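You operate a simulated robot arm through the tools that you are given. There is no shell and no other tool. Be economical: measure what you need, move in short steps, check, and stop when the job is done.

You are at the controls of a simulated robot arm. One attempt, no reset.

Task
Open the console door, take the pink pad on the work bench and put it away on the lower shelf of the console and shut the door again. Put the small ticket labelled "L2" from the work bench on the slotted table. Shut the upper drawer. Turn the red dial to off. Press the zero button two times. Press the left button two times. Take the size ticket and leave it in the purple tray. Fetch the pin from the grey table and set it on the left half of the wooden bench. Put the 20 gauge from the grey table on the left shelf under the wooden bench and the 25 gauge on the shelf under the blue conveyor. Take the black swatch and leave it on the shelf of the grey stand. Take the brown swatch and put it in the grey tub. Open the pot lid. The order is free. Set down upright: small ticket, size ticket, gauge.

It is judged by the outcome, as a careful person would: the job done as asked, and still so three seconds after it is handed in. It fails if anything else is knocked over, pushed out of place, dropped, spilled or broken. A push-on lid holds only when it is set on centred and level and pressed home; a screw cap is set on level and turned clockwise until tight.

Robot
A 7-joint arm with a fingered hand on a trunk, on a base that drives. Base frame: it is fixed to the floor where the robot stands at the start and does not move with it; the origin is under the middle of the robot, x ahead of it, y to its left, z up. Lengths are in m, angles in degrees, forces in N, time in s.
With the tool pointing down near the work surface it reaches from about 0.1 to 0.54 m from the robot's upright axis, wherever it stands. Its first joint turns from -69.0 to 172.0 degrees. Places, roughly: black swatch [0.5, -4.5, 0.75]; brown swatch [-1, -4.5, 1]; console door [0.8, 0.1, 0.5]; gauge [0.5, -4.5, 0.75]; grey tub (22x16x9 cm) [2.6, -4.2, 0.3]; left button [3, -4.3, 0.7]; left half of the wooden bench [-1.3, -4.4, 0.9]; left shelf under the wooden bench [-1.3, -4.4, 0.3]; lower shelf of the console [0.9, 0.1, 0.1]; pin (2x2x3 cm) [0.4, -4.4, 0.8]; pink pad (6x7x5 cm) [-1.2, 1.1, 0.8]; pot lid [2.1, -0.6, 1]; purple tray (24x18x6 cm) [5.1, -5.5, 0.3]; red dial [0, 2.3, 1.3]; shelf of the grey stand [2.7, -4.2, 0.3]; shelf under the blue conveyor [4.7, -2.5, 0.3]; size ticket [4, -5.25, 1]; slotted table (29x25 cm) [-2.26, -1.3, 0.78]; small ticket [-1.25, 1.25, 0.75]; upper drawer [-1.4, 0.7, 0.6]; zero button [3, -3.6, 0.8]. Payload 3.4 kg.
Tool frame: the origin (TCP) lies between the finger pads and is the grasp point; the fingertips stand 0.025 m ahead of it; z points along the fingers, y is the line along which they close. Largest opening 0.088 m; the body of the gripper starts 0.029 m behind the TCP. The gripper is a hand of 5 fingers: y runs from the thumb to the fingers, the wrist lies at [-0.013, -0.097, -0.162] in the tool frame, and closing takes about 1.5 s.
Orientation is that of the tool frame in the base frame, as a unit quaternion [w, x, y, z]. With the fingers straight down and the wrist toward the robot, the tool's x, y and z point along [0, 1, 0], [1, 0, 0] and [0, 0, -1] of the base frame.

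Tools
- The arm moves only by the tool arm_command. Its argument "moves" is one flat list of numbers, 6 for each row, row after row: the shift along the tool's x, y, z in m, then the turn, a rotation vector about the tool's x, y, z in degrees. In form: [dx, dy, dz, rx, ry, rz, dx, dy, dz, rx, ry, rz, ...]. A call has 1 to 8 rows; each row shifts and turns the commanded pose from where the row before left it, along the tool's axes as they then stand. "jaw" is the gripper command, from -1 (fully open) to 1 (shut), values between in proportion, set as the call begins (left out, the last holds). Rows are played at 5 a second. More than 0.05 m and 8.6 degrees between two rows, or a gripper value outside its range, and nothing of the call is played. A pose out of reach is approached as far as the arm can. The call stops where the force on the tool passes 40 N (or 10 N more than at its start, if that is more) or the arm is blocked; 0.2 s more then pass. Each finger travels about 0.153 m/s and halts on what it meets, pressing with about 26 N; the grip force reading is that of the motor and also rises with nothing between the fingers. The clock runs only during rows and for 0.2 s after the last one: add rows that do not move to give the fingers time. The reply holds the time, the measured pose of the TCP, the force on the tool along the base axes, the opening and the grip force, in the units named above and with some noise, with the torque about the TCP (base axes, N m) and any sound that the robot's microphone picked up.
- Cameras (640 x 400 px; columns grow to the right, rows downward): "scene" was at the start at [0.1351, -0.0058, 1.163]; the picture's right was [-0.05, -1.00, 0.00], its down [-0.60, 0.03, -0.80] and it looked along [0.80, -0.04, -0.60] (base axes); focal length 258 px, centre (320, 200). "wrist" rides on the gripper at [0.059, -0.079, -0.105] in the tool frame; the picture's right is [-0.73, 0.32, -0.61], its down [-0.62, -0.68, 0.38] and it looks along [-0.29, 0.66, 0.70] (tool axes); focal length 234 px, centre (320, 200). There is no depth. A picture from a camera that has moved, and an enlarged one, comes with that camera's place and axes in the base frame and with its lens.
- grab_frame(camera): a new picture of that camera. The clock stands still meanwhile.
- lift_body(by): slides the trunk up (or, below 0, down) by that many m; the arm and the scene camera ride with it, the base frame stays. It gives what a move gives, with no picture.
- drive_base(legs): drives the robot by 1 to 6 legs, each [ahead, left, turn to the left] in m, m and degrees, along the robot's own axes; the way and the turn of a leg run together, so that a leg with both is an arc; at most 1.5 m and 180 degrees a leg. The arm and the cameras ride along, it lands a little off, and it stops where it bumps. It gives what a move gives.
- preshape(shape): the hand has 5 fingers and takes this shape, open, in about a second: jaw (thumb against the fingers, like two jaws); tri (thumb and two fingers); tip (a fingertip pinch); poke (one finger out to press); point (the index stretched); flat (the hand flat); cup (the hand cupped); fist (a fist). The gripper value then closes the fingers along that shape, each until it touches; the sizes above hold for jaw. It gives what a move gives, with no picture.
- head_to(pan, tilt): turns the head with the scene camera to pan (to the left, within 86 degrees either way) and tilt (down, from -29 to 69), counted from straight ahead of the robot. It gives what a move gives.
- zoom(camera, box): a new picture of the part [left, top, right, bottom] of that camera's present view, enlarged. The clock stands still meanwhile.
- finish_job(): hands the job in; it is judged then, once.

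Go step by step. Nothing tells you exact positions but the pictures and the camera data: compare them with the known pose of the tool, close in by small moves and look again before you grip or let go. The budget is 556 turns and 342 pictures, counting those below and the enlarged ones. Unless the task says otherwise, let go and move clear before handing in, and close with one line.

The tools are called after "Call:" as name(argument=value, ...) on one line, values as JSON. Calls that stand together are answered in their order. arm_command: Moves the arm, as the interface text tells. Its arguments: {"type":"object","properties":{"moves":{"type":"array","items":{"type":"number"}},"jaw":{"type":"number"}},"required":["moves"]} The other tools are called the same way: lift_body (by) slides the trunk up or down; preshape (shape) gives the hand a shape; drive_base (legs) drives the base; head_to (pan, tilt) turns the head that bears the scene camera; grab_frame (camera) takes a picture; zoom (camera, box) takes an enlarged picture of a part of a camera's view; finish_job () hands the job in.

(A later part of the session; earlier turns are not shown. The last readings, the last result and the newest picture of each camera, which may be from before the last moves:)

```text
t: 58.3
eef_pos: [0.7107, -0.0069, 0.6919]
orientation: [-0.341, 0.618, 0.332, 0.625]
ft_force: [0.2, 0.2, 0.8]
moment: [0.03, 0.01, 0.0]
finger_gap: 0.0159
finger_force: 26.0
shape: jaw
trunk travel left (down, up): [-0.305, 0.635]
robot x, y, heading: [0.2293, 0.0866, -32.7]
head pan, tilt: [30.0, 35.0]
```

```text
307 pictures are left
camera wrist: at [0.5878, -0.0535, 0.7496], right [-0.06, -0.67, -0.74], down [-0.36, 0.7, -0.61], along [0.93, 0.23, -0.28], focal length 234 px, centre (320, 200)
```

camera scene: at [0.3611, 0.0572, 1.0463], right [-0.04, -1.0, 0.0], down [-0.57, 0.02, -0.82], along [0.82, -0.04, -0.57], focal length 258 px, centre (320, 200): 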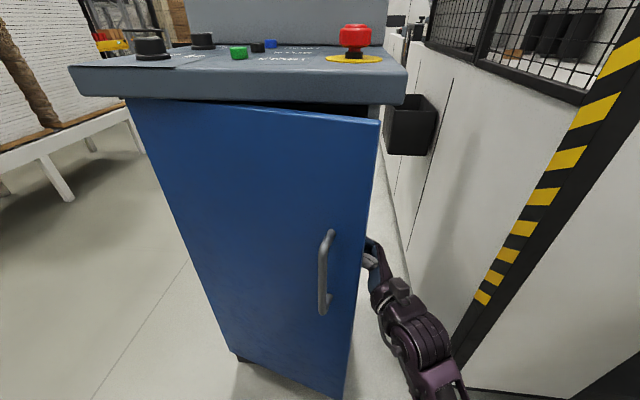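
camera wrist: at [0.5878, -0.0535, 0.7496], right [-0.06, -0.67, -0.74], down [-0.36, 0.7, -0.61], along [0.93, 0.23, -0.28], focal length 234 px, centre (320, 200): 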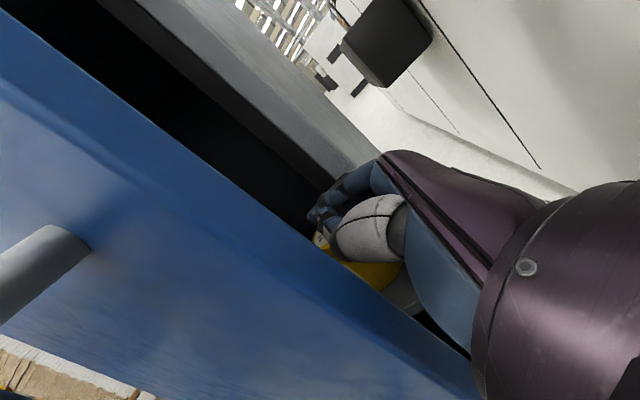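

Call:
arm_command(moves=[0, -0.025, -0.002, 0, 0, 0, 0, -0.025, -0.002, 0, 0, 0, 0, -0.025, 0, 0, 0, 0, 0, -0.025, 0, 0, 0, 0, 0, -0.025, 0.002, 0, 0, 0, 0, -0.025, 0.004, 0, 0, 0])

Call:
grab_frame(camera="scene")

```text
t: 59.7
eef_pos: [0.5806, 0.0734, 0.6714]
orientation: [-0.327, 0.636, 0.354, 0.603]
ft_force: [-0.7, -0.2, 0.2]
moment: [-0.01, 0.02, 0.0]
finger_gap: 0.0159
finger_force: 25.8
shape: jaw
trunk travel left (down, up): [-0.305, 0.635]
robot x, y, heading: [0.2365, 0.0886, -32.4]
head pan, tilt: [30.0, 35.0]
```

```text
306 pictures are left
camera scene: at [0.3608, 0.0574, 1.0463], right [-0.04, -1.0, 0.0], down [-0.57, 0.02, -0.82], along [0.82, -0.04, -0.57], focal length 258 px, centre (320, 200)
```

scene: 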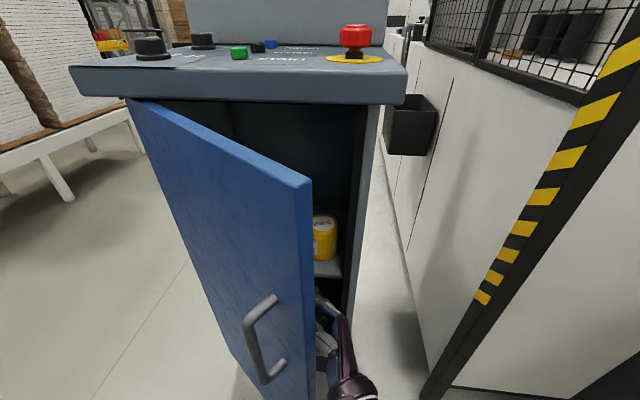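

Call:
drive_base(legs=[[-0.14, 0.02, 0], [-0.13, 0.05, 0]])

Call:
grab_frame(camera="scene")

```text
t: 61.9
eef_pos: [0.3917, 0.2782, 0.6686]
orientation: [-0.332, 0.637, 0.35, 0.602]
ft_force: [0.6, -0.5, -0.8]
moment: [0.0, -0.04, 0.02]
finger_gap: 0.016
finger_force: 25.8
shape: jaw
trunk travel left (down, up): [-0.305, 0.635]
robot x, y, heading: [0.0484, 0.2924, -32.8]
head pan, tilt: [30.0, 35.0]
```

```text
305 pictures are left
camera scene: at [0.1736, 0.2603, 1.0463], right [-0.05, -1.0, 0.0], down [-0.57, 0.03, -0.82], along [0.82, -0.04, -0.57], focal length 258 px, centre (320, 200)
```

scene: 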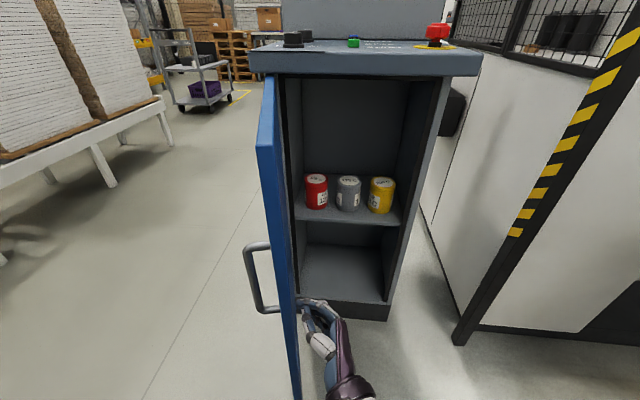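

Call:
drive_base(legs=[[-0.04, 0.14, 0]])

Call:
grab_frame(camera="scene")

```text
t: 63.3
eef_pos: [0.4349, 0.42, 0.6675]
orientation: [-0.331, 0.638, 0.35, 0.601]
ft_force: [-0.3, -0.2, 0.0]
moment: [0.01, -0.01, 0.01]
finger_gap: 0.0162
finger_force: 25.5
shape: jaw
trunk travel left (down, up): [-0.305, 0.635]
robot x, y, heading: [0.0861, 0.435, -32.8]
head pan, tilt: [30.0, 35.0]
```

```text
304 pictures are left
camera scene: at [0.2176, 0.4016, 1.0463], right [-0.05, -1.0, 0.0], down [-0.57, 0.03, -0.82], along [0.82, -0.04, -0.57], focal length 258 px, centre (320, 200)
```

scene: 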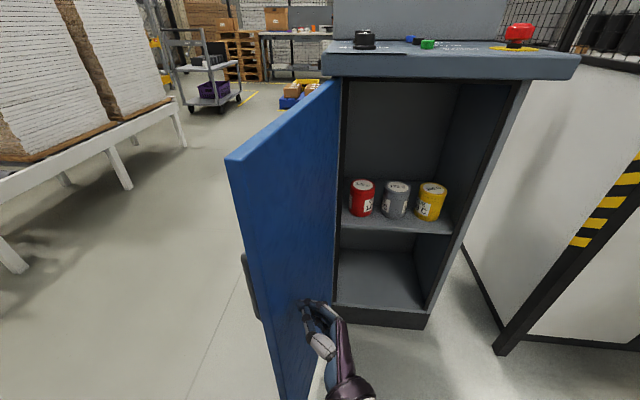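

Door is wide open (about 105°) and the empty lower shelf sits at z≈0.15. I'll leave the door and look at the work bench.

Call:
drive_base(legs=[[-0.308, -0.419, 0], [0, 0, 125]])

Call:
head_to(pan=40, tilt=25)

Call:
grab_frame(camera="scene")

```text
t: 69.9
eef_pos: [-0.3794, 0.5864, 0.6686]
orientation: [-0.653, 0.217, 0.695, 0.209]
ft_force: [9.3, -1.9, -0.3]
moment: [-0.01, 0.01, -0.32]
finger_gap: 0.0189
finger_force: 26.1
shape: jaw
trunk travel left (down, up): [-0.305, 0.635]
robot x, y, heading: [-0.4099, 0.2402, 56.3]
head pan, tilt: [30.0, 35.0]
stopped in leg 2: the force on the tool passed its limit at 65 N (the readings are from after the stop); the commanded pose is now the measured one
```

```text
t: 70.7
eef_pos: [-0.3796, 0.5863, 0.6695]
orientation: [-0.654, 0.217, 0.694, 0.208]
ft_force: [14.9, -2.8, 0.1]
moment: [-0.04, 0.04, -0.57]
finger_gap: 0.0191
finger_force: 26.2
shape: jaw
trunk travel left (down, up): [-0.305, 0.635]
robot x, y, heading: [-0.4085, 0.2416, 56.6]
head pan, tilt: [40.0, 25.0]
```

```text
303 pictures are left
camera scene: at [-0.3917, 0.371, 1.062], right [0.99, 0.11, 0.0], down [0.04, -0.42, -0.91], along [-0.1, 0.9, -0.42], focal length 258 px, centre (320, 200)
```

scene: 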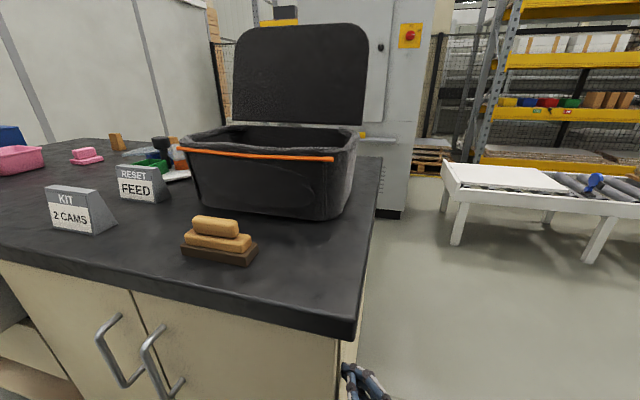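

The hand touched the bench side. I'll ease away and give the bench more room.

Call:
drive_base(legs=[[0, 0, -15], [-0.25, 0.1, 0]])

Call:
drive_base(legs=[[0, 0, 75]])

Call:
head_to(pan=0, tilt=20)

Call:
grab_frame(camera="scene")

```text
t: 73.5
eef_pos: [-0.5482, 0.4777, 0.6681]
orientation: [-0.622, 0.302, 0.662, 0.29]
ft_force: [-0.7, -0.2, 0.3]
moment: [-0.01, -0.01, -0.05]
finger_gap: 0.017
finger_force: 26.1
shape: jaw
trunk travel left (down, up): [-0.305, 0.635]
robot x, y, heading: [-0.6617, 0.1497, 41.6]
head pan, tilt: [40.0, 25.0]
```

```text
t: 77.0
eef_pos: [-0.9392, 0.3615, 0.6687]
orientation: [-0.674, -0.141, 0.714, -0.129]
ft_force: [1.1, 0.3, -0.8]
moment: [-0.01, 0.01, 0.02]
finger_gap: 0.0171
finger_force: 26.0
shape: jaw
trunk travel left (down, up): [-0.305, 0.635]
robot x, y, heading: [-0.6641, 0.1476, 112.8]
head pan, tilt: [40.0, 25.0]
```

```text
t: 78.0
eef_pos: [-0.9395, 0.3608, 0.6676]
orientation: [-0.674, -0.141, 0.713, -0.129]
ft_force: [0.3, -0.1, -0.2]
moment: [0.02, 0.02, -0.01]
finger_gap: 0.0169
finger_force: 26.4
shape: jaw
trunk travel left (down, up): [-0.305, 0.635]
robot x, y, heading: [-0.6626, 0.1456, 113.2]
head pan, tilt: [0.0, 20.0]
```

```text
302 pictures are left
camera scene: at [-0.7212, 0.2792, 1.0701], right [0.92, 0.4, 0.0], down [0.14, -0.31, -0.94], along [-0.37, 0.86, -0.34], focal length 258 px, centre (320, 200)
```

scene: 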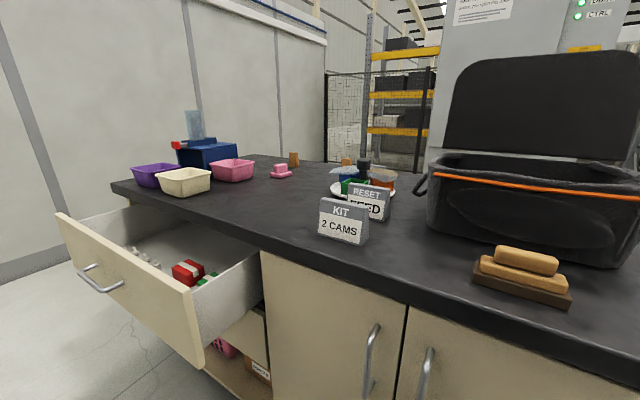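

Call:
zoom(camera="scene", box=[120, 90, 440, 250])

Call:
zoom(camera="scene", box=[240, 130, 420, 250])

```text
2.00 times, centred on (280, 170) of scene
camera zoom: at [-0.7212, 0.2792, 1.0701], right [0.92, 0.4, 0.0], down [0.14, -0.31, -0.94], along [-0.37, 0.86, -0.34], focal length 515 px, centre (400, 260)
```

zoom: 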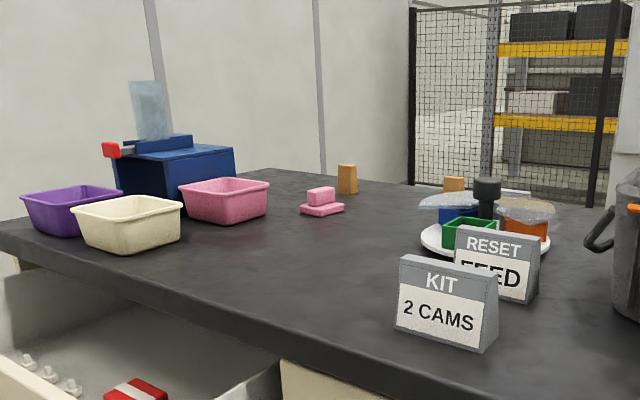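

```text
3.33 times, centred on (330, 190) of scene
camera zoom: at [-0.7212, 0.2792, 1.0701], right [0.92, 0.4, 0.0], down [0.14, -0.31, -0.94], along [-0.37, 0.86, -0.34], focal length 859 px, centre (287, 233)
```

zoom: 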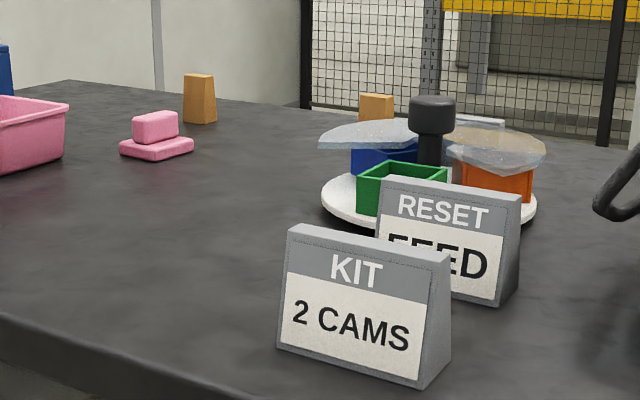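

The bench top is z≈0.82 and its upper drawer is open about 17 cm; the pink pad is near (-1.24, 1.11). I'll shut the drawer first, so I'm moving into position to push its front.

Call:
drive_base(legs=[[-0.3, 0, 0], [0, 0, -98], [-0.873, 0.3, 0]])

Call:
arm_command(moves=[0.01, 0.03, 0.02, 0, 0, 0, 0.01, 0.03, 0.02, 0, 0, 0, 0.01, 0.03, 0.02, 0, 0, 0, 0, 0.03, 0.02, 0, 0, 0, 0, 0.02, 0, 0, 0, 0])

Call:
head_to(pan=55, tilt=30)

Call:
grab_frame(camera="scene")

```text
t: 88.7
eef_pos: [-1.2259, 0.1702, 0.6684]
orientation: [-0.542, 0.443, 0.578, 0.42]
ft_force: [0.2, 0.1, -0.4]
moment: [0.02, 0.02, 0.0]
finger_gap: 0.0167
finger_force: 26.4
shape: jaw
trunk travel left (down, up): [-0.305, 0.635]
robot x, y, heading: [-1.472, -0.0742, 15.8]
head pan, tilt: [0.0, 20.0]
```

```text
t: 89.3
eef_pos: [-1.1816, 0.2002, 0.6153]
orientation: [-0.492, 0.476, 0.628, 0.369]
ft_force: [0.6, 0.0, 0.2]
moment: [-0.03, 0.01, 0.01]
finger_gap: 0.0166
finger_force: 25.9
shape: jaw
trunk travel left (down, up): [-0.305, 0.635]
robot x, y, heading: [-1.4716, -0.0779, 15.9]
head pan, tilt: [0.0, 20.0]
stopped in row 3: the arm was blocked; the commanded pose is now the measured one
```

```text
t: 90.6
eef_pos: [-1.1812, 0.2014, 0.6139]
orientation: [-0.493, 0.476, 0.628, 0.369]
ft_force: [-0.5, 0.4, -0.1]
moment: [0.02, 0.02, -0.02]
finger_gap: 0.0171
finger_force: 25.7
shape: jaw
trunk travel left (down, up): [-0.305, 0.635]
robot x, y, heading: [-1.4714, -0.0738, 15.7]
head pan, tilt: [55.0, 30.0]
```

```text
299 pictures are left
camera scene: at [-1.3959, 0.0223, 1.0541], right [0.94, -0.33, 0.0], down [-0.16, -0.47, -0.87], along [0.28, 0.82, -0.5], focal length 258 px, centre (320, 200)
```

scene: 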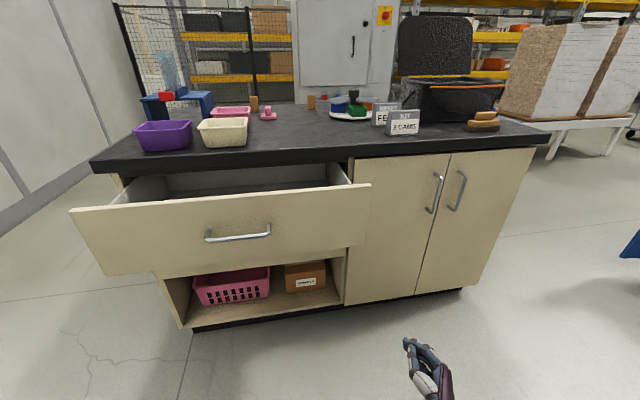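

Call:
lift_body(by=0.09)

Call:
drive_base(legs=[[0.105, 0.235, 0]])

Call:
grab_frame(camera="scene")

```text
t: 91.8
eef_pos: [-1.1797, 0.2005, 0.7041]
orientation: [-0.494, 0.476, 0.627, 0.369]
ft_force: [0.3, 0.0, 0.4]
moment: [-0.02, 0.01, -0.02]
finger_gap: 0.017
finger_force: 25.6
shape: jaw
trunk travel left (down, up): [-0.395, 0.545]
robot x, y, heading: [-1.4735, -0.073, 15.7]
head pan, tilt: [55.0, 30.0]
```

```text
t: 93.7
eef_pos: [-1.1464, 0.4593, 0.705]
orientation: [-0.494, 0.474, 0.628, 0.369]
ft_force: [0.2, 0.3, 0.2]
moment: [0.02, 0.02, 0.01]
finger_gap: 0.0169
finger_force: 26.3
shape: jaw
trunk travel left (down, up): [-0.395, 0.545]
robot x, y, heading: [-1.439, 0.1842, 15.8]
head pan, tilt: [55.0, 30.0]
```

```text
298 pictures are left
camera scene: at [-1.3609, 0.281, 1.144], right [0.95, -0.33, 0.0], down [-0.16, -0.47, -0.87], along [0.28, 0.82, -0.5], focal length 258 px, centre (320, 200)
```

scene: 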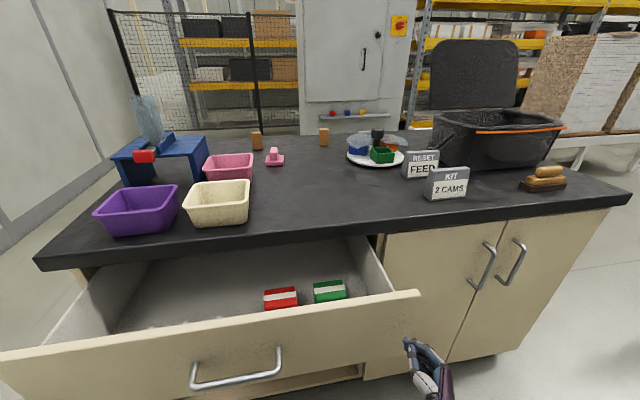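

Call:
drive_base(legs=[[-0.04, 0.01, 0], [0.05, 0.11, 0]])

Call:
grab_frame(camera="scene")

```text
t: 95.4
eef_pos: [-1.1701, 0.576, 0.7039]
orientation: [-0.493, 0.477, 0.628, 0.368]
ft_force: [0.0, 0.8, 0.0]
moment: [-0.02, 0.01, 0.0]
finger_gap: 0.0165
finger_force: 25.8
shape: jaw
trunk travel left (down, up): [-0.395, 0.545]
robot x, y, heading: [-1.459, 0.2985, 15.8]
head pan, tilt: [55.0, 30.0]
```

```text
297 pictures are left
camera scene: at [-1.385, 0.3981, 1.144], right [0.95, -0.33, 0.0], down [-0.16, -0.47, -0.87], along [0.28, 0.82, -0.5], focal length 258 px, centre (320, 200)
```

scene: 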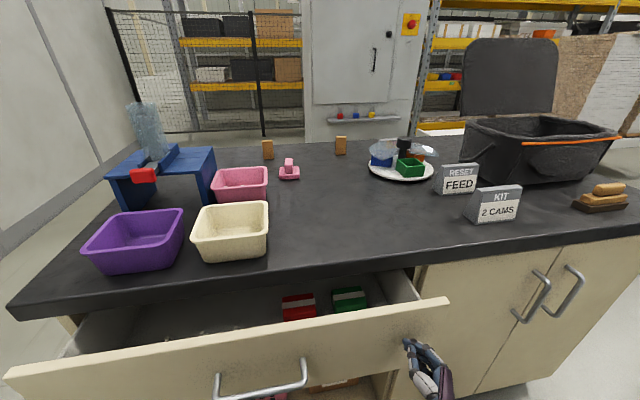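

Call:
drive_base(legs=[[0.035, 0.08, 0]])

Call:
grab_frame(camera="scene")

```text
t: 96.5
eef_pos: [-1.1589, 0.6617, 0.7045]
orientation: [-0.493, 0.476, 0.628, 0.369]
ft_force: [0.3, 0.9, 1.1]
moment: [0.01, -0.03, 0.0]
finger_gap: 0.0166
finger_force: 26.6
shape: jaw
trunk travel left (down, up): [-0.395, 0.545]
robot x, y, heading: [-1.4482, 0.3854, 16.0]
head pan, tilt: [55.0, 30.0]
```

```text
296 pictures are left
camera scene: at [-1.3729, 0.4832, 1.144], right [0.94, -0.33, 0.0], down [-0.16, -0.47, -0.87], along [0.28, 0.82, -0.5], focal length 258 px, centre (320, 200)
```

scene: 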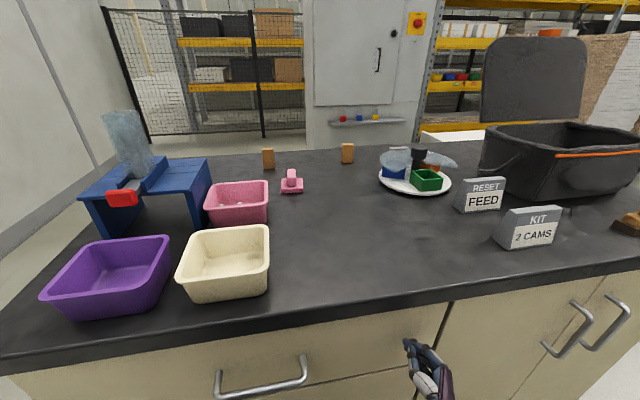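

Call:
drive_base(legs=[[0.016, 0.04, 0]])

Call:
head_to(pan=55, tilt=50)

Call:
grab_frame(camera="scene")

```text
t: 97.4
eef_pos: [-1.1503, 0.678, 0.7055]
orientation: [-0.487, 0.481, 0.626, 0.374]
ft_force: [-1.5, -11.7, -0.6]
moment: [-0.01, 0.01, -0.11]
finger_gap: 0.0156
finger_force: 26.1
shape: jaw
trunk travel left (down, up): [-0.395, 0.545]
robot x, y, heading: [-1.4477, 0.4098, 16.1]
head pan, tilt: [55.0, 30.0]
stopped in leg 1: the force on the tool passed its limit at 80 N (the readings are from after the stop); the commanded pose is now the measured one
```

```text
t: 98.2
eef_pos: [-1.1504, 0.6789, 0.7047]
orientation: [-0.488, 0.48, 0.626, 0.374]
ft_force: [-0.1, -16.8, -1.2]
moment: [-0.01, 0.01, -0.17]
finger_gap: 0.0152
finger_force: 26.0
shape: jaw
trunk travel left (down, up): [-0.395, 0.545]
robot x, y, heading: [-1.4446, 0.4089, 15.7]
head pan, tilt: [55.0, 50.0]
```

```text
295 pictures are left
camera scene: at [-1.3742, 0.4914, 1.1148], right [0.94, -0.33, 0.0], down [-0.25, -0.72, -0.65], along [0.21, 0.61, -0.76], focal length 258 px, centre (320, 200)
```

scene: 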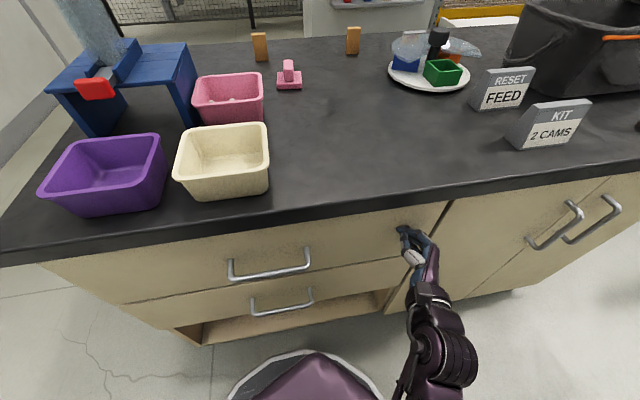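

The upper drawer is flush shut. Now I'll drive round the left end of the bench to its back side, where the pad and small tickets are in reach, resetting the hand to point down on the way.

Call:
drive_base(legs=[[-0.05, -0.2, 0], [-0.6, 0, 0], [0, 0, 74], [1.0, 0, 0]])

Call:
arm_command(moves=[0, 0, 0, 0, -8.4, 0, 0, 0, 0, 0, -8.4, 0, 0, 0, 0, 0, -8.4, 0, 0, 0, 0, 0, -8.4, 0, 0, 0, 0, 0, -8.4, 0, 0, 0, 0, 0, -8.4, 0, 0, 0, 0, 0, -8.4, 0, 0, 0, 0, 0, -8.4, 0], jaw=-1)

Call:
head_to(pan=-30, tilt=25)

Call:
grab_frame(camera="scene")

```text
t: 102.3
eef_pos: [-1.6249, 0.3592, 0.7042]
orientation: [-0.481, 0.491, 0.618, 0.383]
ft_force: [0.4, 0.5, 0.7]
moment: [-0.01, 0.02, 0.0]
finger_gap: 0.0153
finger_force: 25.6
shape: jaw
trunk travel left (down, up): [-0.395, 0.545]
robot x, y, heading: [-1.9296, 0.0989, 13.4]
head pan, tilt: [55.0, 50.0]
stopped in leg 2: the robot was blocked; the commanded pose is now the measured one
```

```text
t: 102.7
eef_pos: [-1.6215, 0.3044, 0.6257]
orientation: [-0.37, 0.533, 0.708, 0.28]
ft_force: [-1.2, -0.6, 0.3]
moment: [-0.01, 0.02, 0.02]
finger_gap: 0.0873
finger_force: 0.1
shape: jaw
out of reach, approached as far as the arm can: row 1, 2
trunk travel left (down, up): [-0.395, 0.545]
robot x, y, heading: [-1.9302, 0.095, 13.5]
head pan, tilt: [55.0, 50.0]
stopped in row 2: the arm was blocked; the commanded pose is now the measured one
```

```text
t: 104.3
eef_pos: [-1.6215, 0.3045, 0.6271]
orientation: [-0.369, 0.532, 0.708, 0.281]
ft_force: [0.5, 0.6, 0.4]
moment: [0.01, 0.01, 0.01]
finger_gap: 0.0879
finger_force: 0.0
shape: jaw
trunk travel left (down, up): [-0.395, 0.545]
robot x, y, heading: [-1.9296, 0.1018, 13.7]
head pan, tilt: [-30.0, 25.0]
```

```text
294 pictures are left
camera scene: at [-1.7944, 0.0827, 1.152], right [-0.28, -0.96, 0.0], down [-0.41, 0.12, -0.91], along [0.87, -0.25, -0.42], focal length 258 px, centre (320, 200)
```

scene: 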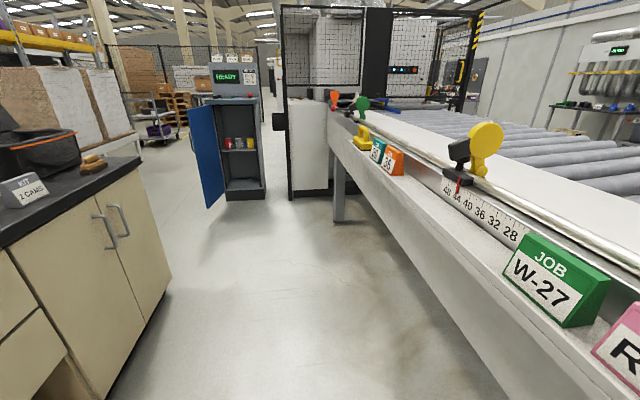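

The robot bumped something behind it. I'll look to the sides before moving on.

Call:
head_to(pan=86, tilt=35)

Call:
grab_frame(camera="scene")

Call:
head_to(pan=-86, tilt=35)

Call:
grab_frame(camera="scene")

```text
t: 106.2
eef_pos: [-1.621, 0.3038, 0.6272]
orientation: [-0.37, 0.532, 0.708, 0.281]
ft_force: [0.1, -0.1, 0.1]
moment: [0.0, 0.0, -0.01]
finger_gap: 0.0878
finger_force: 0.2
shape: jaw
trunk travel left (down, up): [-0.395, 0.545]
robot x, y, heading: [-1.9323, 0.0961, 13.6]
head pan, tilt: [85.9, 35.0]
```

```text
293 pictures are left
camera scene: at [-1.8976, 0.1954, 1.1363], right [0.99, 0.17, 0.0], down [0.1, -0.57, -0.82], along [-0.14, 0.81, -0.57], focal length 258 px, centre (320, 200)
```

scene: 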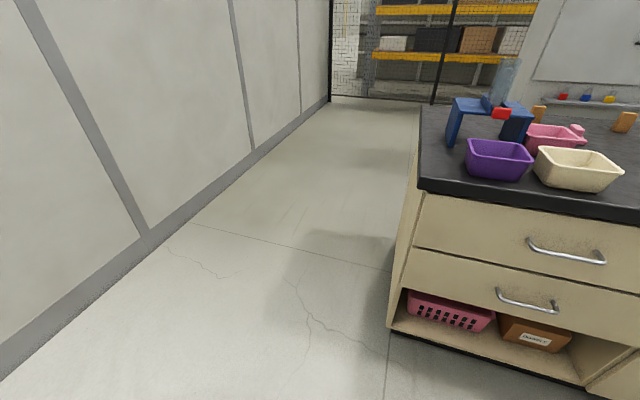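

```text
t: 108.8
eef_pos: [-1.6208, 0.3026, 0.6266]
orientation: [-0.369, 0.532, 0.708, 0.281]
ft_force: [-1.0, -0.7, -0.8]
moment: [0.03, -0.02, 0.0]
finger_gap: 0.0875
finger_force: 0.1
shape: jaw
trunk travel left (down, up): [-0.395, 0.545]
robot x, y, heading: [-1.9303, 0.1022, 13.8]
head pan, tilt: [-85.9, 35.0]
```

```text
292 pictures are left
camera scene: at [-1.8559, 0.0247, 1.1363], right [-0.95, -0.31, 0.0], down [-0.18, 0.55, -0.82], along [0.25, -0.78, -0.57], focal length 258 px, centre (320, 200)
```

scene: 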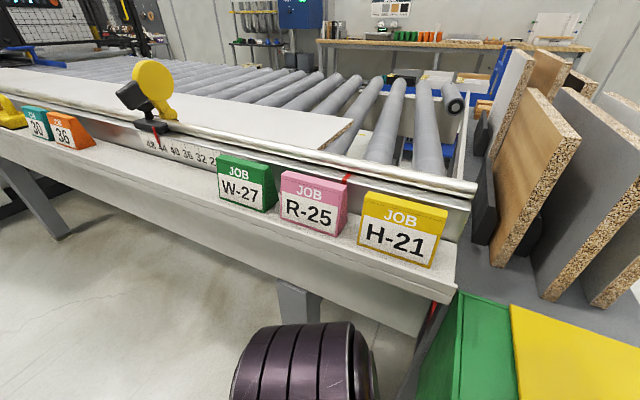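

A panel table lies behind on the right. I'll turn left and go through the passage between the bench and the wall.

Call:
drive_base(legs=[[0, 0.1, 0], [0, 0, 76], [0.4, 0.3, 0], [1.35, 0, 0]])

Call:
head_to(pan=-60, tilt=25)

Call:
grab_frame(camera="scene")

```text
t: 122.2
eef_pos: [-2.353, 2.3115, 0.6283]
orientation: [-0.464, -0.013, 0.886, -0.006]
ft_force: [0.1, -0.3, -0.4]
moment: [-0.01, -0.02, 0.03]
finger_gap: 0.0876
finger_force: 0.0
shape: jaw
trunk travel left (down, up): [-0.395, 0.545]
robot x, y, heading: [-2.2284, 1.9625, 89.5]
head pan, tilt: [-85.9, 35.0]
```

```text
t: 123.1
eef_pos: [-2.352, 2.3112, 0.6262]
orientation: [-0.464, -0.014, 0.886, -0.005]
ft_force: [0.5, -0.7, 0.0]
moment: [0.04, 0.0, 0.0]
finger_gap: 0.0875
finger_force: 0.1
shape: jaw
trunk travel left (down, up): [-0.395, 0.545]
robot x, y, heading: [-2.2304, 1.9579, 89.5]
head pan, tilt: [-60.0, 25.0]
```

```text
291 pictures are left
camera scene: at [-2.1513, 2.0539, 1.152], right [0.49, -0.87, 0.0], down [-0.37, -0.21, -0.91], along [0.79, 0.44, -0.42], focal length 258 px, centre (320, 200)
```

scene: 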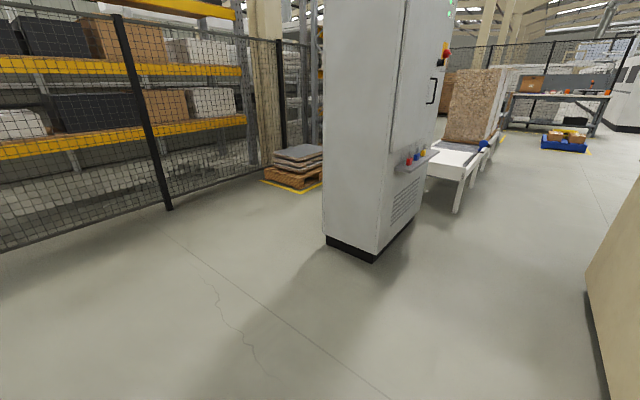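

Call:
arm_command(moves=[0, 0, 0, 0, -7.9, 0, 0, 0, 0, 0, -7.9, 0, 0, 0, 0, 0, -7.9, 0, 0, 0, 0, 0, -7.9, 0.3, 0, 0, 0, 0, -7.9, 0.3, 0, 0, 0, 0, -7.9, 0.5, 0, 0, 0, 0, -7.9, 0.5])

Call:
lift_body(by=0.3)

Call:
drive_base(legs=[[0, -0.85, 0], [0, 0, 172]])

Call:
head_to(pan=5, tilt=35)

Call:
grab_frame(camera="scene")

```text
t: 123.6
eef_pos: [-2.2672, 2.3035, 0.5591]
orientation: [-0.309, -0.043, 0.95, -0.015]
ft_force: [0.8, -0.5, 0.1]
moment: [0.01, 0.0, 0.01]
finger_gap: 0.0877
finger_force: 0.1
shape: jaw
out of reach, approached as far as the arm can: row 1, 2
trunk travel left (down, up): [-0.395, 0.545]
robot x, y, heading: [-2.2302, 1.9611, 89.5]
head pan, tilt: [-60.0, 25.0]
stopped in row 2: the arm was blocked; the commanded pose is now the measured one
```

```text
t: 126.6
eef_pos: [-2.2677, 2.3047, 0.86]
orientation: [-0.309, -0.044, 0.95, -0.014]
ft_force: [0.6, -0.2, 0.0]
moment: [-0.04, 0.0, 0.01]
finger_gap: 0.0881
finger_force: 0.1
shape: jaw
trunk travel left (down, up): [-0.695, 0.245]
robot x, y, heading: [-2.2299, 1.9598, 89.2]
head pan, tilt: [-60.0, 25.0]
```

```text
t: 138.1
eef_pos: [-1.4047, 1.5974, 0.8611]
orientation: [0.005, 0.951, -0.018, 0.31]
ft_force: [-1.0, 0.6, -0.5]
moment: [0.0, -0.04, 0.03]
finger_gap: 0.0875
finger_force: 0.0
shape: jaw
trunk travel left (down, up): [-0.695, 0.245]
robot x, y, heading: [-1.3974, 1.9442, -98.1]
head pan, tilt: [-60.0, 25.0]
```

```text
t: 139.5
eef_pos: [-1.4055, 1.5974, 0.8591]
orientation: [0.004, 0.951, -0.018, 0.31]
ft_force: [0.5, 1.0, 0.3]
moment: [-0.01, 0.01, 0.0]
finger_gap: 0.0876
finger_force: 0.0
shape: jaw
trunk travel left (down, up): [-0.695, 0.245]
robot x, y, heading: [-1.3973, 1.9465, -98.2]
head pan, tilt: [5.0, 35.0]
```

```text
290 pictures are left
camera scene: at [-1.412, 1.8048, 1.4363], right [-1.0, 0.06, 0.0], down [0.03, 0.57, -0.82], along [-0.05, -0.82, -0.57], focal length 258 px, centre (320, 200)
```

scene: 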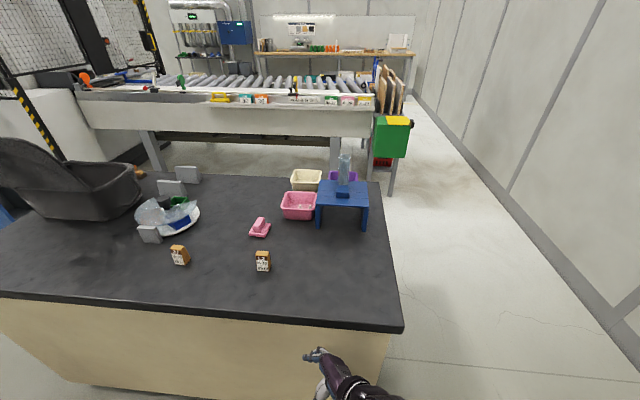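

Call:
zoom(camera="scene", box=[120, 180, 320, 305])

Call:
arm_command(moves=[0.0, 0.03, 0, 0, 0, 0, 0, 0.03, 0, 0, 0, 0, 0, 0.03, 0, 0, 0, 0, 0, 0.03, 0, 0, 0, 0])

```text
3.20 times, centred on (220, 242) of scene
camera zoom: at [-1.412, 1.8048, 1.4363], right [-1.0, 0.06, 0.0], down [0.03, 0.57, -0.82], along [-0.05, -0.82, -0.57], focal length 824 px, centre (640, 64)
```

zoom: 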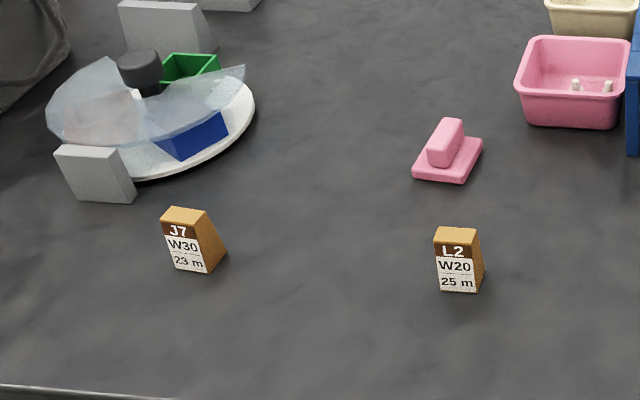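

```text
t: 140.5
eef_pos: [-1.4105, 1.476, 0.8587]
orientation: [0.004, 0.95, -0.019, 0.311]
ft_force: [0.3, 0.5, -0.7]
moment: [0.0, 0.01, -0.02]
finger_gap: 0.0881
finger_force: 0.0
shape: jaw
trunk travel left (down, up): [-0.695, 0.245]
robot x, y, heading: [-1.3996, 1.945, -98.4]
head pan, tilt: [5.0, 35.0]
```

L2 is the ticket on the right in this view, at about (-1.28, 1.28); the pad is at (-1.24, 1.10). I'll straighten the hand to point down.

Call:
arm_command(moves=[0, 0, 0, -0.45, -7.2, 1.16, 0, 0, 0, -0.45, -7.2, 1.16, 0, 0, 0, -0.45, -7.2, 1.16, 0, 0, 0, -0.45, -7.2, 1.16, 0, 0, 0, -0.45, -7.2, 1.16, 0, 0, 0, 0, 0, 0])

Call:
grab_frame(camera="scene")

```text
t: 141.9
eef_pos: [-1.4123, 1.4779, 0.86]
orientation: [0.003, 0.997, -0.073, 0.002]
ft_force: [-1.1, 0.2, 0.9]
moment: [0.03, -0.01, -0.01]
finger_gap: 0.0879
finger_force: 0.1
shape: jaw
trunk travel left (down, up): [-0.695, 0.245]
robot x, y, heading: [-1.3971, 1.9444, -98.1]
head pan, tilt: [5.0, 35.0]
```

```text
288 pictures are left
camera scene: at [-1.4131, 1.8054, 1.4363], right [-1.0, 0.06, 0.0], down [0.03, 0.57, -0.82], along [-0.05, -0.82, -0.57], focal length 258 px, centre (320, 200)
```

scene: 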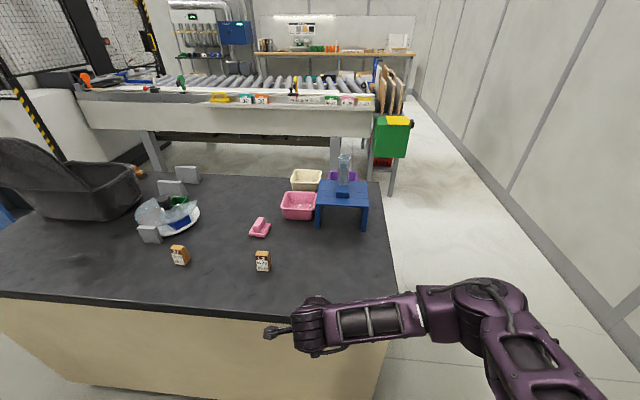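

Call:
lift_body(by=0.12)

Call:
drive_base(legs=[[0.21, 0.206, 0]])

Call:
head_to(pan=0, tilt=50)

Call:
grab_frame(camera="scene")

Call:
grab_frame(camera="wrist")

```text
t: 143.4
eef_pos: [-1.4112, 1.4768, 0.9789]
orientation: [0.003, 0.997, -0.072, 0.0]
ft_force: [-1.2, 0.2, -0.2]
moment: [-0.03, 0.01, 0.0]
finger_gap: 0.0879
finger_force: 0.0
shape: jaw
trunk travel left (down, up): [-0.815, 0.125]
robot x, y, heading: [-1.3964, 1.9437, -98.3]
head pan, tilt: [5.0, 35.0]
```

```text
t: 145.4
eef_pos: [-1.2304, 1.2362, 0.9796]
orientation: [0.002, 0.997, -0.071, 0.001]
ft_force: [-0.2, -0.6, -0.6]
moment: [-0.01, -0.02, 0.01]
finger_gap: 0.0878
finger_force: 0.0
shape: jaw
trunk travel left (down, up): [-0.815, 0.125]
robot x, y, heading: [-1.2158, 1.6968, -98.0]
head pan, tilt: [5.0, 35.0]
```

```text
t: 146.2
eef_pos: [-1.2285, 1.237, 0.9801]
orientation: [0.001, 0.997, -0.072, 0.0]
ft_force: [0.4, -0.1, 0.0]
moment: [-0.01, 0.01, 0.01]
finger_gap: 0.0879
finger_force: 0.1
shape: jaw
trunk travel left (down, up): [-0.815, 0.125]
robot x, y, heading: [-1.2177, 1.7008, -98.2]
head pan, tilt: [0.0, 50.0]
```

```text
287 pictures are left
camera scene: at [-1.2375, 1.5746, 1.5346], right [-0.99, 0.14, 0.0], down [0.11, 0.76, -0.64], along [-0.09, -0.64, -0.77], focal length 258 px, centre (320, 200)
```

scene: 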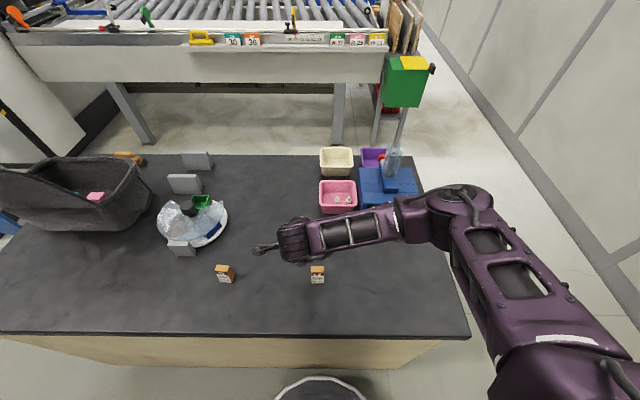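

```text
286 pictures are left
camera wrist: at [-1.1597, 1.3059, 1.0836], right [-0.77, -0.21, 0.61], down [-0.52, 0.76, -0.39], along [-0.38, -0.61, -0.69], focal length 234 px, centre (320, 200)
```

wrist: 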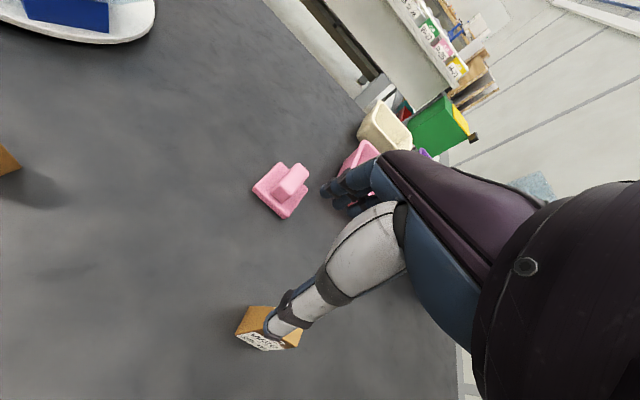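

Call:
zoom(camera="wrist", box=[220, 130, 340, 230])

Call:
arm_command(moves=[0, 0.025, 0, 0, 0, 0, 0, 0.025, 0, 0, 0, 0, 0, 0.025, 0, 0, 0, 0, 0, 0.025, 0, 0, 0, 0])

Call:
grab_frame(camera="wrist")

```text
4.00 times, centred on (280, 180) of wrist
camera zoom: at [-1.1597, 1.3059, 1.0836], right [-0.77, -0.21, 0.61], down [-0.52, 0.76, -0.39], along [-0.38, -0.61, -0.69], focal length 937 px, centre (480, 280)
```

zoom: 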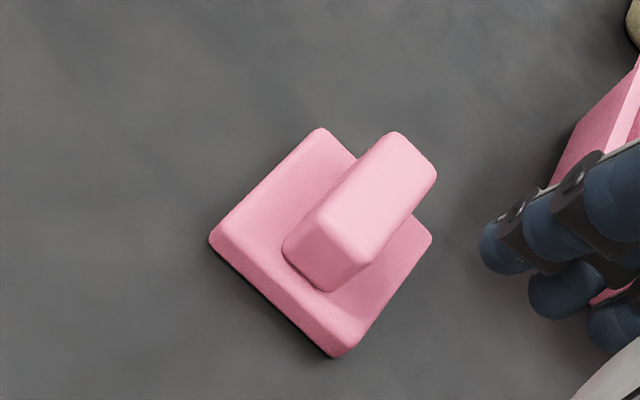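

```text
t: 147.2
eef_pos: [-1.2419, 1.1365, 0.979]
orientation: [0.002, 0.997, -0.071, 0.0]
ft_force: [-0.2, 0.3, 0.4]
moment: [0.01, 0.02, 0.0]
finger_gap: 0.0877
finger_force: 0.0
shape: jaw
trunk travel left (down, up): [-0.815, 0.125]
robot x, y, heading: [-1.2181, 1.7045, -98.0]
head pan, tilt: [0.0, 50.0]
```

```text
284 pictures are left
camera wrist: at [-1.1727, 1.2057, 1.0834], right [-0.77, -0.21, 0.61], down [-0.52, 0.76, -0.39], along [-0.38, -0.61, -0.69], focal length 234 px, centre (320, 200)
```

wrist: 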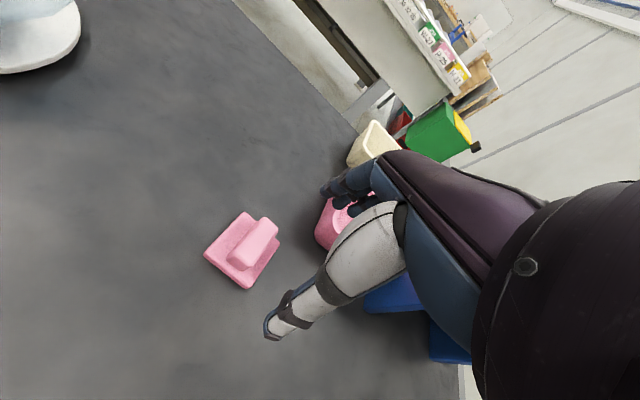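

The pad's handle block (about 5 × 2 cm) is centred at (-1.234, 1.11), nearly along the tool's closing line. I'll align and descend for an end-to-end grip.

Call:
arm_command(moves=[0.0117, 0.025, 0, 0, 0, 8, 0, 0, 0.03, 0, 0, 0, 0, 0, 0.03, 0, 0, 0])

Call:
grab_frame(camera="wrist")

Call:
grab_frame(camera="scene")

```text
t: 148.0
eef_pos: [-1.2346, 1.1095, 0.921]
orientation: [0.002, 0.99, -0.141, 0.001]
ft_force: [-0.2, 0.5, -0.1]
moment: [0.01, 0.01, -0.01]
finger_gap: 0.0877
finger_force: 0.0
shape: jaw
trunk travel left (down, up): [-0.815, 0.125]
robot x, y, heading: [-1.2196, 1.7009, -98.0]
head pan, tilt: [0.0, 50.0]
```

```text
283 pictures are left
camera wrist: at [-1.1567, 1.1684, 1.0252], right [-0.79, -0.1, 0.61], down [-0.41, 0.83, -0.39], along [-0.46, -0.55, -0.69], focal length 234 px, centre (320, 200)
```

wrist: 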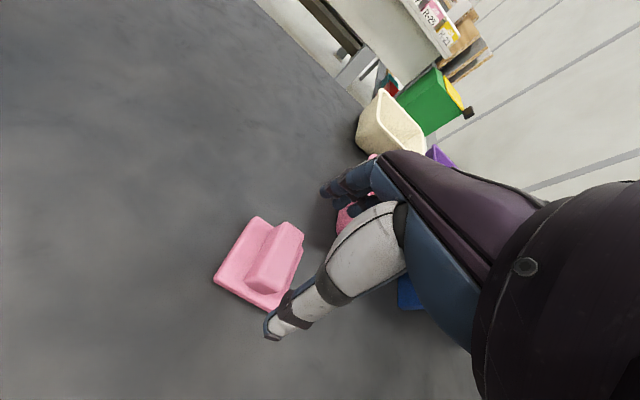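

```text
282 pictures are left
camera scene: at [-1.2372, 1.5746, 1.5346], right [-0.99, 0.14, 0.0], down [0.11, 0.76, -0.64], along [-0.09, -0.64, -0.77], focal length 258 px, centre (320, 200)
```

scene: 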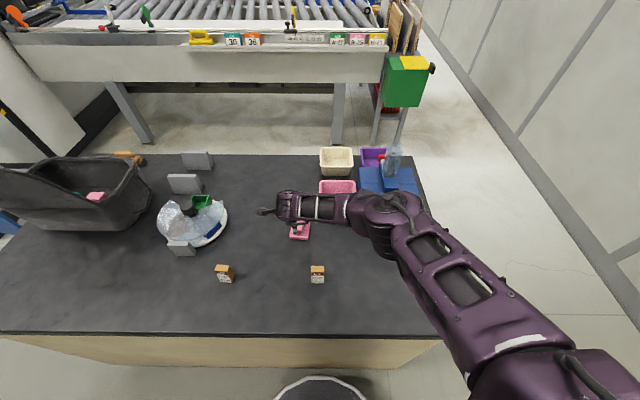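

Call:
arm_command(moves=[0.003, 0.001, 0.025, 0, 0, 0, 0, 0, 0.025, 0, 0, 0])

Call:
arm_command(moves=[0, 0, 0, 0, 0, 0, 0, 0, 0, 0, 0, 0, 0, 0, 0, 0, 0, 0, 0, 0, 0, 0, 0, 0, 0, 0, 0, 0, 0, 0, 0, 0, 0, 0, 0, 0], jaw=1)

Call:
grab_frame(camera="wrist")

```text
t: 148.6
eef_pos: [-1.234, 1.1075, 0.872]
orientation: [0.003, 0.99, -0.141, 0.001]
ft_force: [0.1, 0.1, -0.7]
moment: [0.0, -0.01, -0.04]
finger_gap: 0.0879
finger_force: 0.0
shape: jaw
trunk travel left (down, up): [-0.815, 0.125]
robot x, y, heading: [-1.2176, 1.7029, -98.0]
head pan, tilt: [0.0, 50.0]
```

```text
t: 150.0
eef_pos: [-1.2346, 1.1057, 0.8724]
orientation: [0.002, 0.99, -0.141, 0.001]
ft_force: [-0.3, 0.5, 0.1]
moment: [0.01, -0.02, -0.01]
finger_gap: 0.0495
finger_force: 26.6
shape: jaw
trunk travel left (down, up): [-0.815, 0.125]
robot x, y, heading: [-1.2182, 1.6998, -98.1]
head pan, tilt: [0.0, 50.0]
```

```text
281 pictures are left
camera wrist: at [-1.1557, 1.1665, 0.9755], right [-0.79, -0.1, 0.61], down [-0.41, 0.83, -0.39], along [-0.46, -0.55, -0.69], focal length 234 px, centre (320, 200)
```

wrist: 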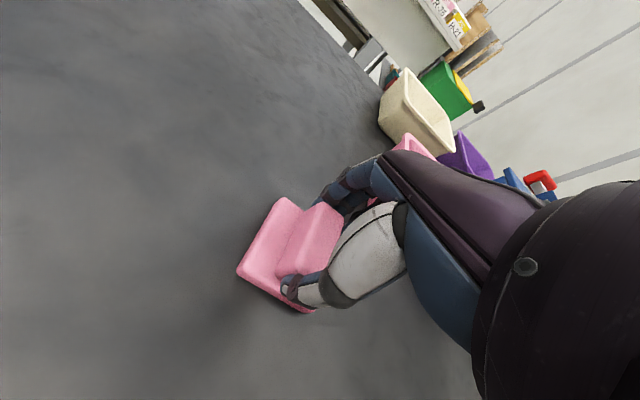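

Gripped end-to-end (gap 0.05). Lifting it.

Call:
arm_command(moves=[0, 0, -0.03, 0, 0, 0, 0, 0, -0.03, 0, 0, 0, 0, 0, -0.03, 0, 0, 0, 0, 0, -0.03, 0, 0, 0])

Call:
grab_frame(camera="wrist")

```text
t: 151.0
eef_pos: [-1.2328, 1.111, 0.991]
orientation: [0.002, 0.99, -0.141, 0.001]
ft_force: [-0.6, 0.3, -0.3]
moment: [-0.03, 0.04, 0.02]
finger_gap: 0.0497
finger_force: 26.3
shape: jaw
trunk travel left (down, up): [-0.815, 0.125]
robot x, y, heading: [-1.2181, 1.6997, -97.9]
head pan, tilt: [0.0, 50.0]
```

```text
280 pictures are left
camera wrist: at [-1.1537, 1.1702, 1.0951], right [-0.79, -0.11, 0.61], down [-0.41, 0.83, -0.39], along [-0.46, -0.55, -0.69], focal length 234 px, centre (320, 200)
```

wrist: 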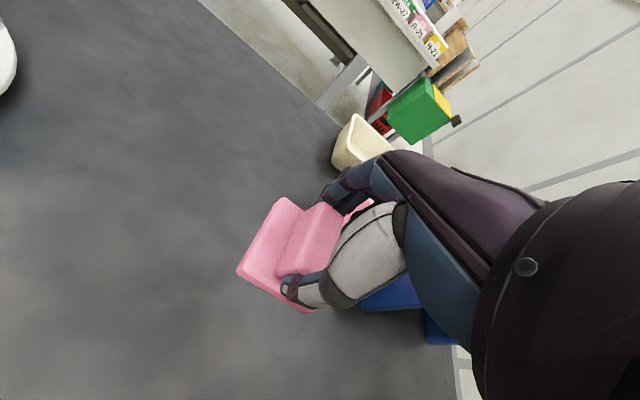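

The pad is held. I'll retract, then drive round the right end of the bench to the console.

Call:
arm_command(moves=[0, -0.03, 0, 0, 0, 0, 0, -0.03, 0, 0, 0, 0, 0, -0.03, 0, 0, 0, 0, 0, -0.03, 0, 0, 0, 0])

Call:
drive_base(legs=[[-0.25, 0, 0], [0, 1.3, 0]])

Call:
head_to(pan=5, tilt=35)

Call:
grab_frame(camera="scene")

```text
t: 152.0
eef_pos: [-1.1983, 1.2274, 0.9874]
orientation: [0.002, 0.99, -0.141, 0.001]
ft_force: [-0.4, 0.2, 0.1]
moment: [0.02, -0.02, 0.0]
finger_gap: 0.0492
finger_force: 26.1
shape: jaw
trunk travel left (down, up): [-0.815, 0.125]
robot x, y, heading: [-1.2185, 1.7007, -98.2]
head pan, tilt: [0.0, 50.0]
```

```text
t: 160.0
eef_pos: [0.1152, 1.2883, 0.9883]
orientation: [0.001, 0.989, -0.149, 0.001]
ft_force: [0.0, -0.5, -0.5]
moment: [0.02, 0.0, 0.02]
finger_gap: 0.0493
finger_force: 26.2
shape: jaw
trunk travel left (down, up): [-0.815, 0.125]
robot x, y, heading: [0.1024, 1.7635, -99.2]
head pan, tilt: [0.0, 50.0]
```

```text
t: 160.8
eef_pos: [0.1144, 1.2892, 0.9886]
orientation: [0.002, 0.989, -0.149, 0.0]
ft_force: [0.1, -0.3, 0.2]
moment: [0.01, 0.0, 0.01]
finger_gap: 0.0492
finger_force: 26.2
shape: jaw
trunk travel left (down, up): [-0.815, 0.125]
robot x, y, heading: [0.1024, 1.7657, -99.2]
head pan, tilt: [5.0, 35.0]
```

```text
279 pictures are left
camera scene: at [0.0879, 1.6254, 1.5562], right [-1.0, 0.07, 0.0], down [0.04, 0.57, -0.82], along [-0.06, -0.82, -0.57], focal length 258 px, centre (320, 200)
```

scene: 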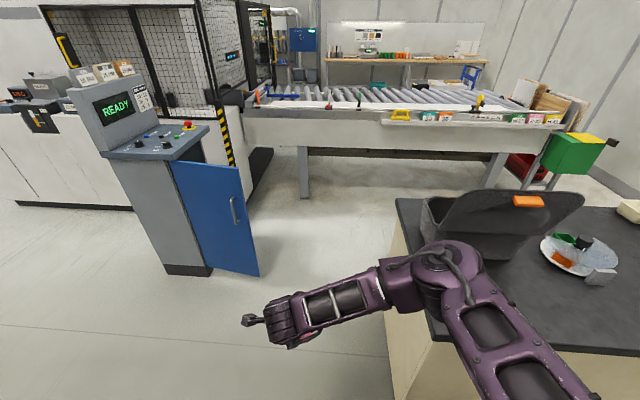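

Call:
drive_base(legs=[[0.946, 0.194, 0], [0.654, 0.025, 0]])

Call:
drive_base(legs=[[0, 0, 84]])

Call:
head_to(pan=10, tilt=45)

Call:
grab_frame(camera="scene")

```text
t: 168.9
eef_pos: [0.096, -0.3008, 0.9882]
orientation: [0.002, 0.99, -0.143, 0.001]
ft_force: [-0.1, 0.7, -1.4]
moment: [0.01, 0.01, -0.01]
finger_gap: 0.0495
finger_force: 26.1
shape: jaw
trunk travel left (down, up): [-0.815, 0.125]
robot x, y, heading: [0.0815, 0.1751, -98.3]
head pan, tilt: [5.0, 35.0]
```

```text
t: 172.9
eef_pos: [0.5542, 0.1443, 0.9884]
orientation: [0.001, 0.828, 0.56, 0.002]
ft_force: [0.4, -0.2, -0.8]
moment: [0.03, -0.03, 0.0]
finger_gap: 0.0492
finger_force: 26.2
shape: jaw
trunk travel left (down, up): [-0.815, 0.125]
robot x, y, heading: [0.0771, 0.1717, -13.7]
head pan, tilt: [5.0, 35.0]
```

```text
t: 173.7
eef_pos: [0.5545, 0.1454, 0.9887]
orientation: [0.002, 0.828, 0.56, 0.002]
ft_force: [0.0, -0.2, 0.3]
moment: [0.02, 0.01, -0.01]
finger_gap: 0.0491
finger_force: 26.2
shape: jaw
trunk travel left (down, up): [-0.815, 0.125]
robot x, y, heading: [0.0821, 0.1736, -13.8]
head pan, tilt: [10.0, 45.0]
```

```text
278 pictures are left
camera scene: at [0.2077, 0.1547, 1.5415], right [-0.07, -1.0, 0.0], down [-0.71, 0.05, -0.71], along [0.71, -0.05, -0.71], focal length 258 px, centre (320, 200)
```

scene: 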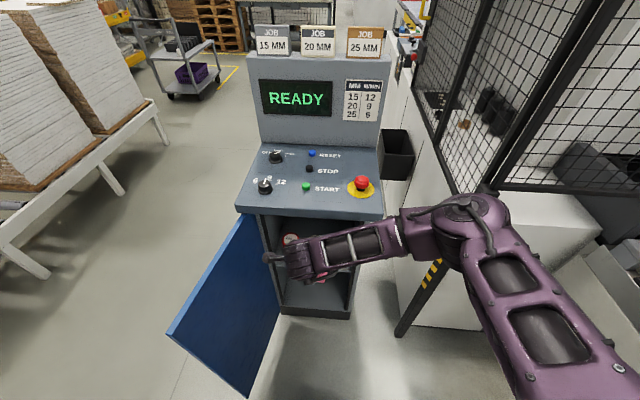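

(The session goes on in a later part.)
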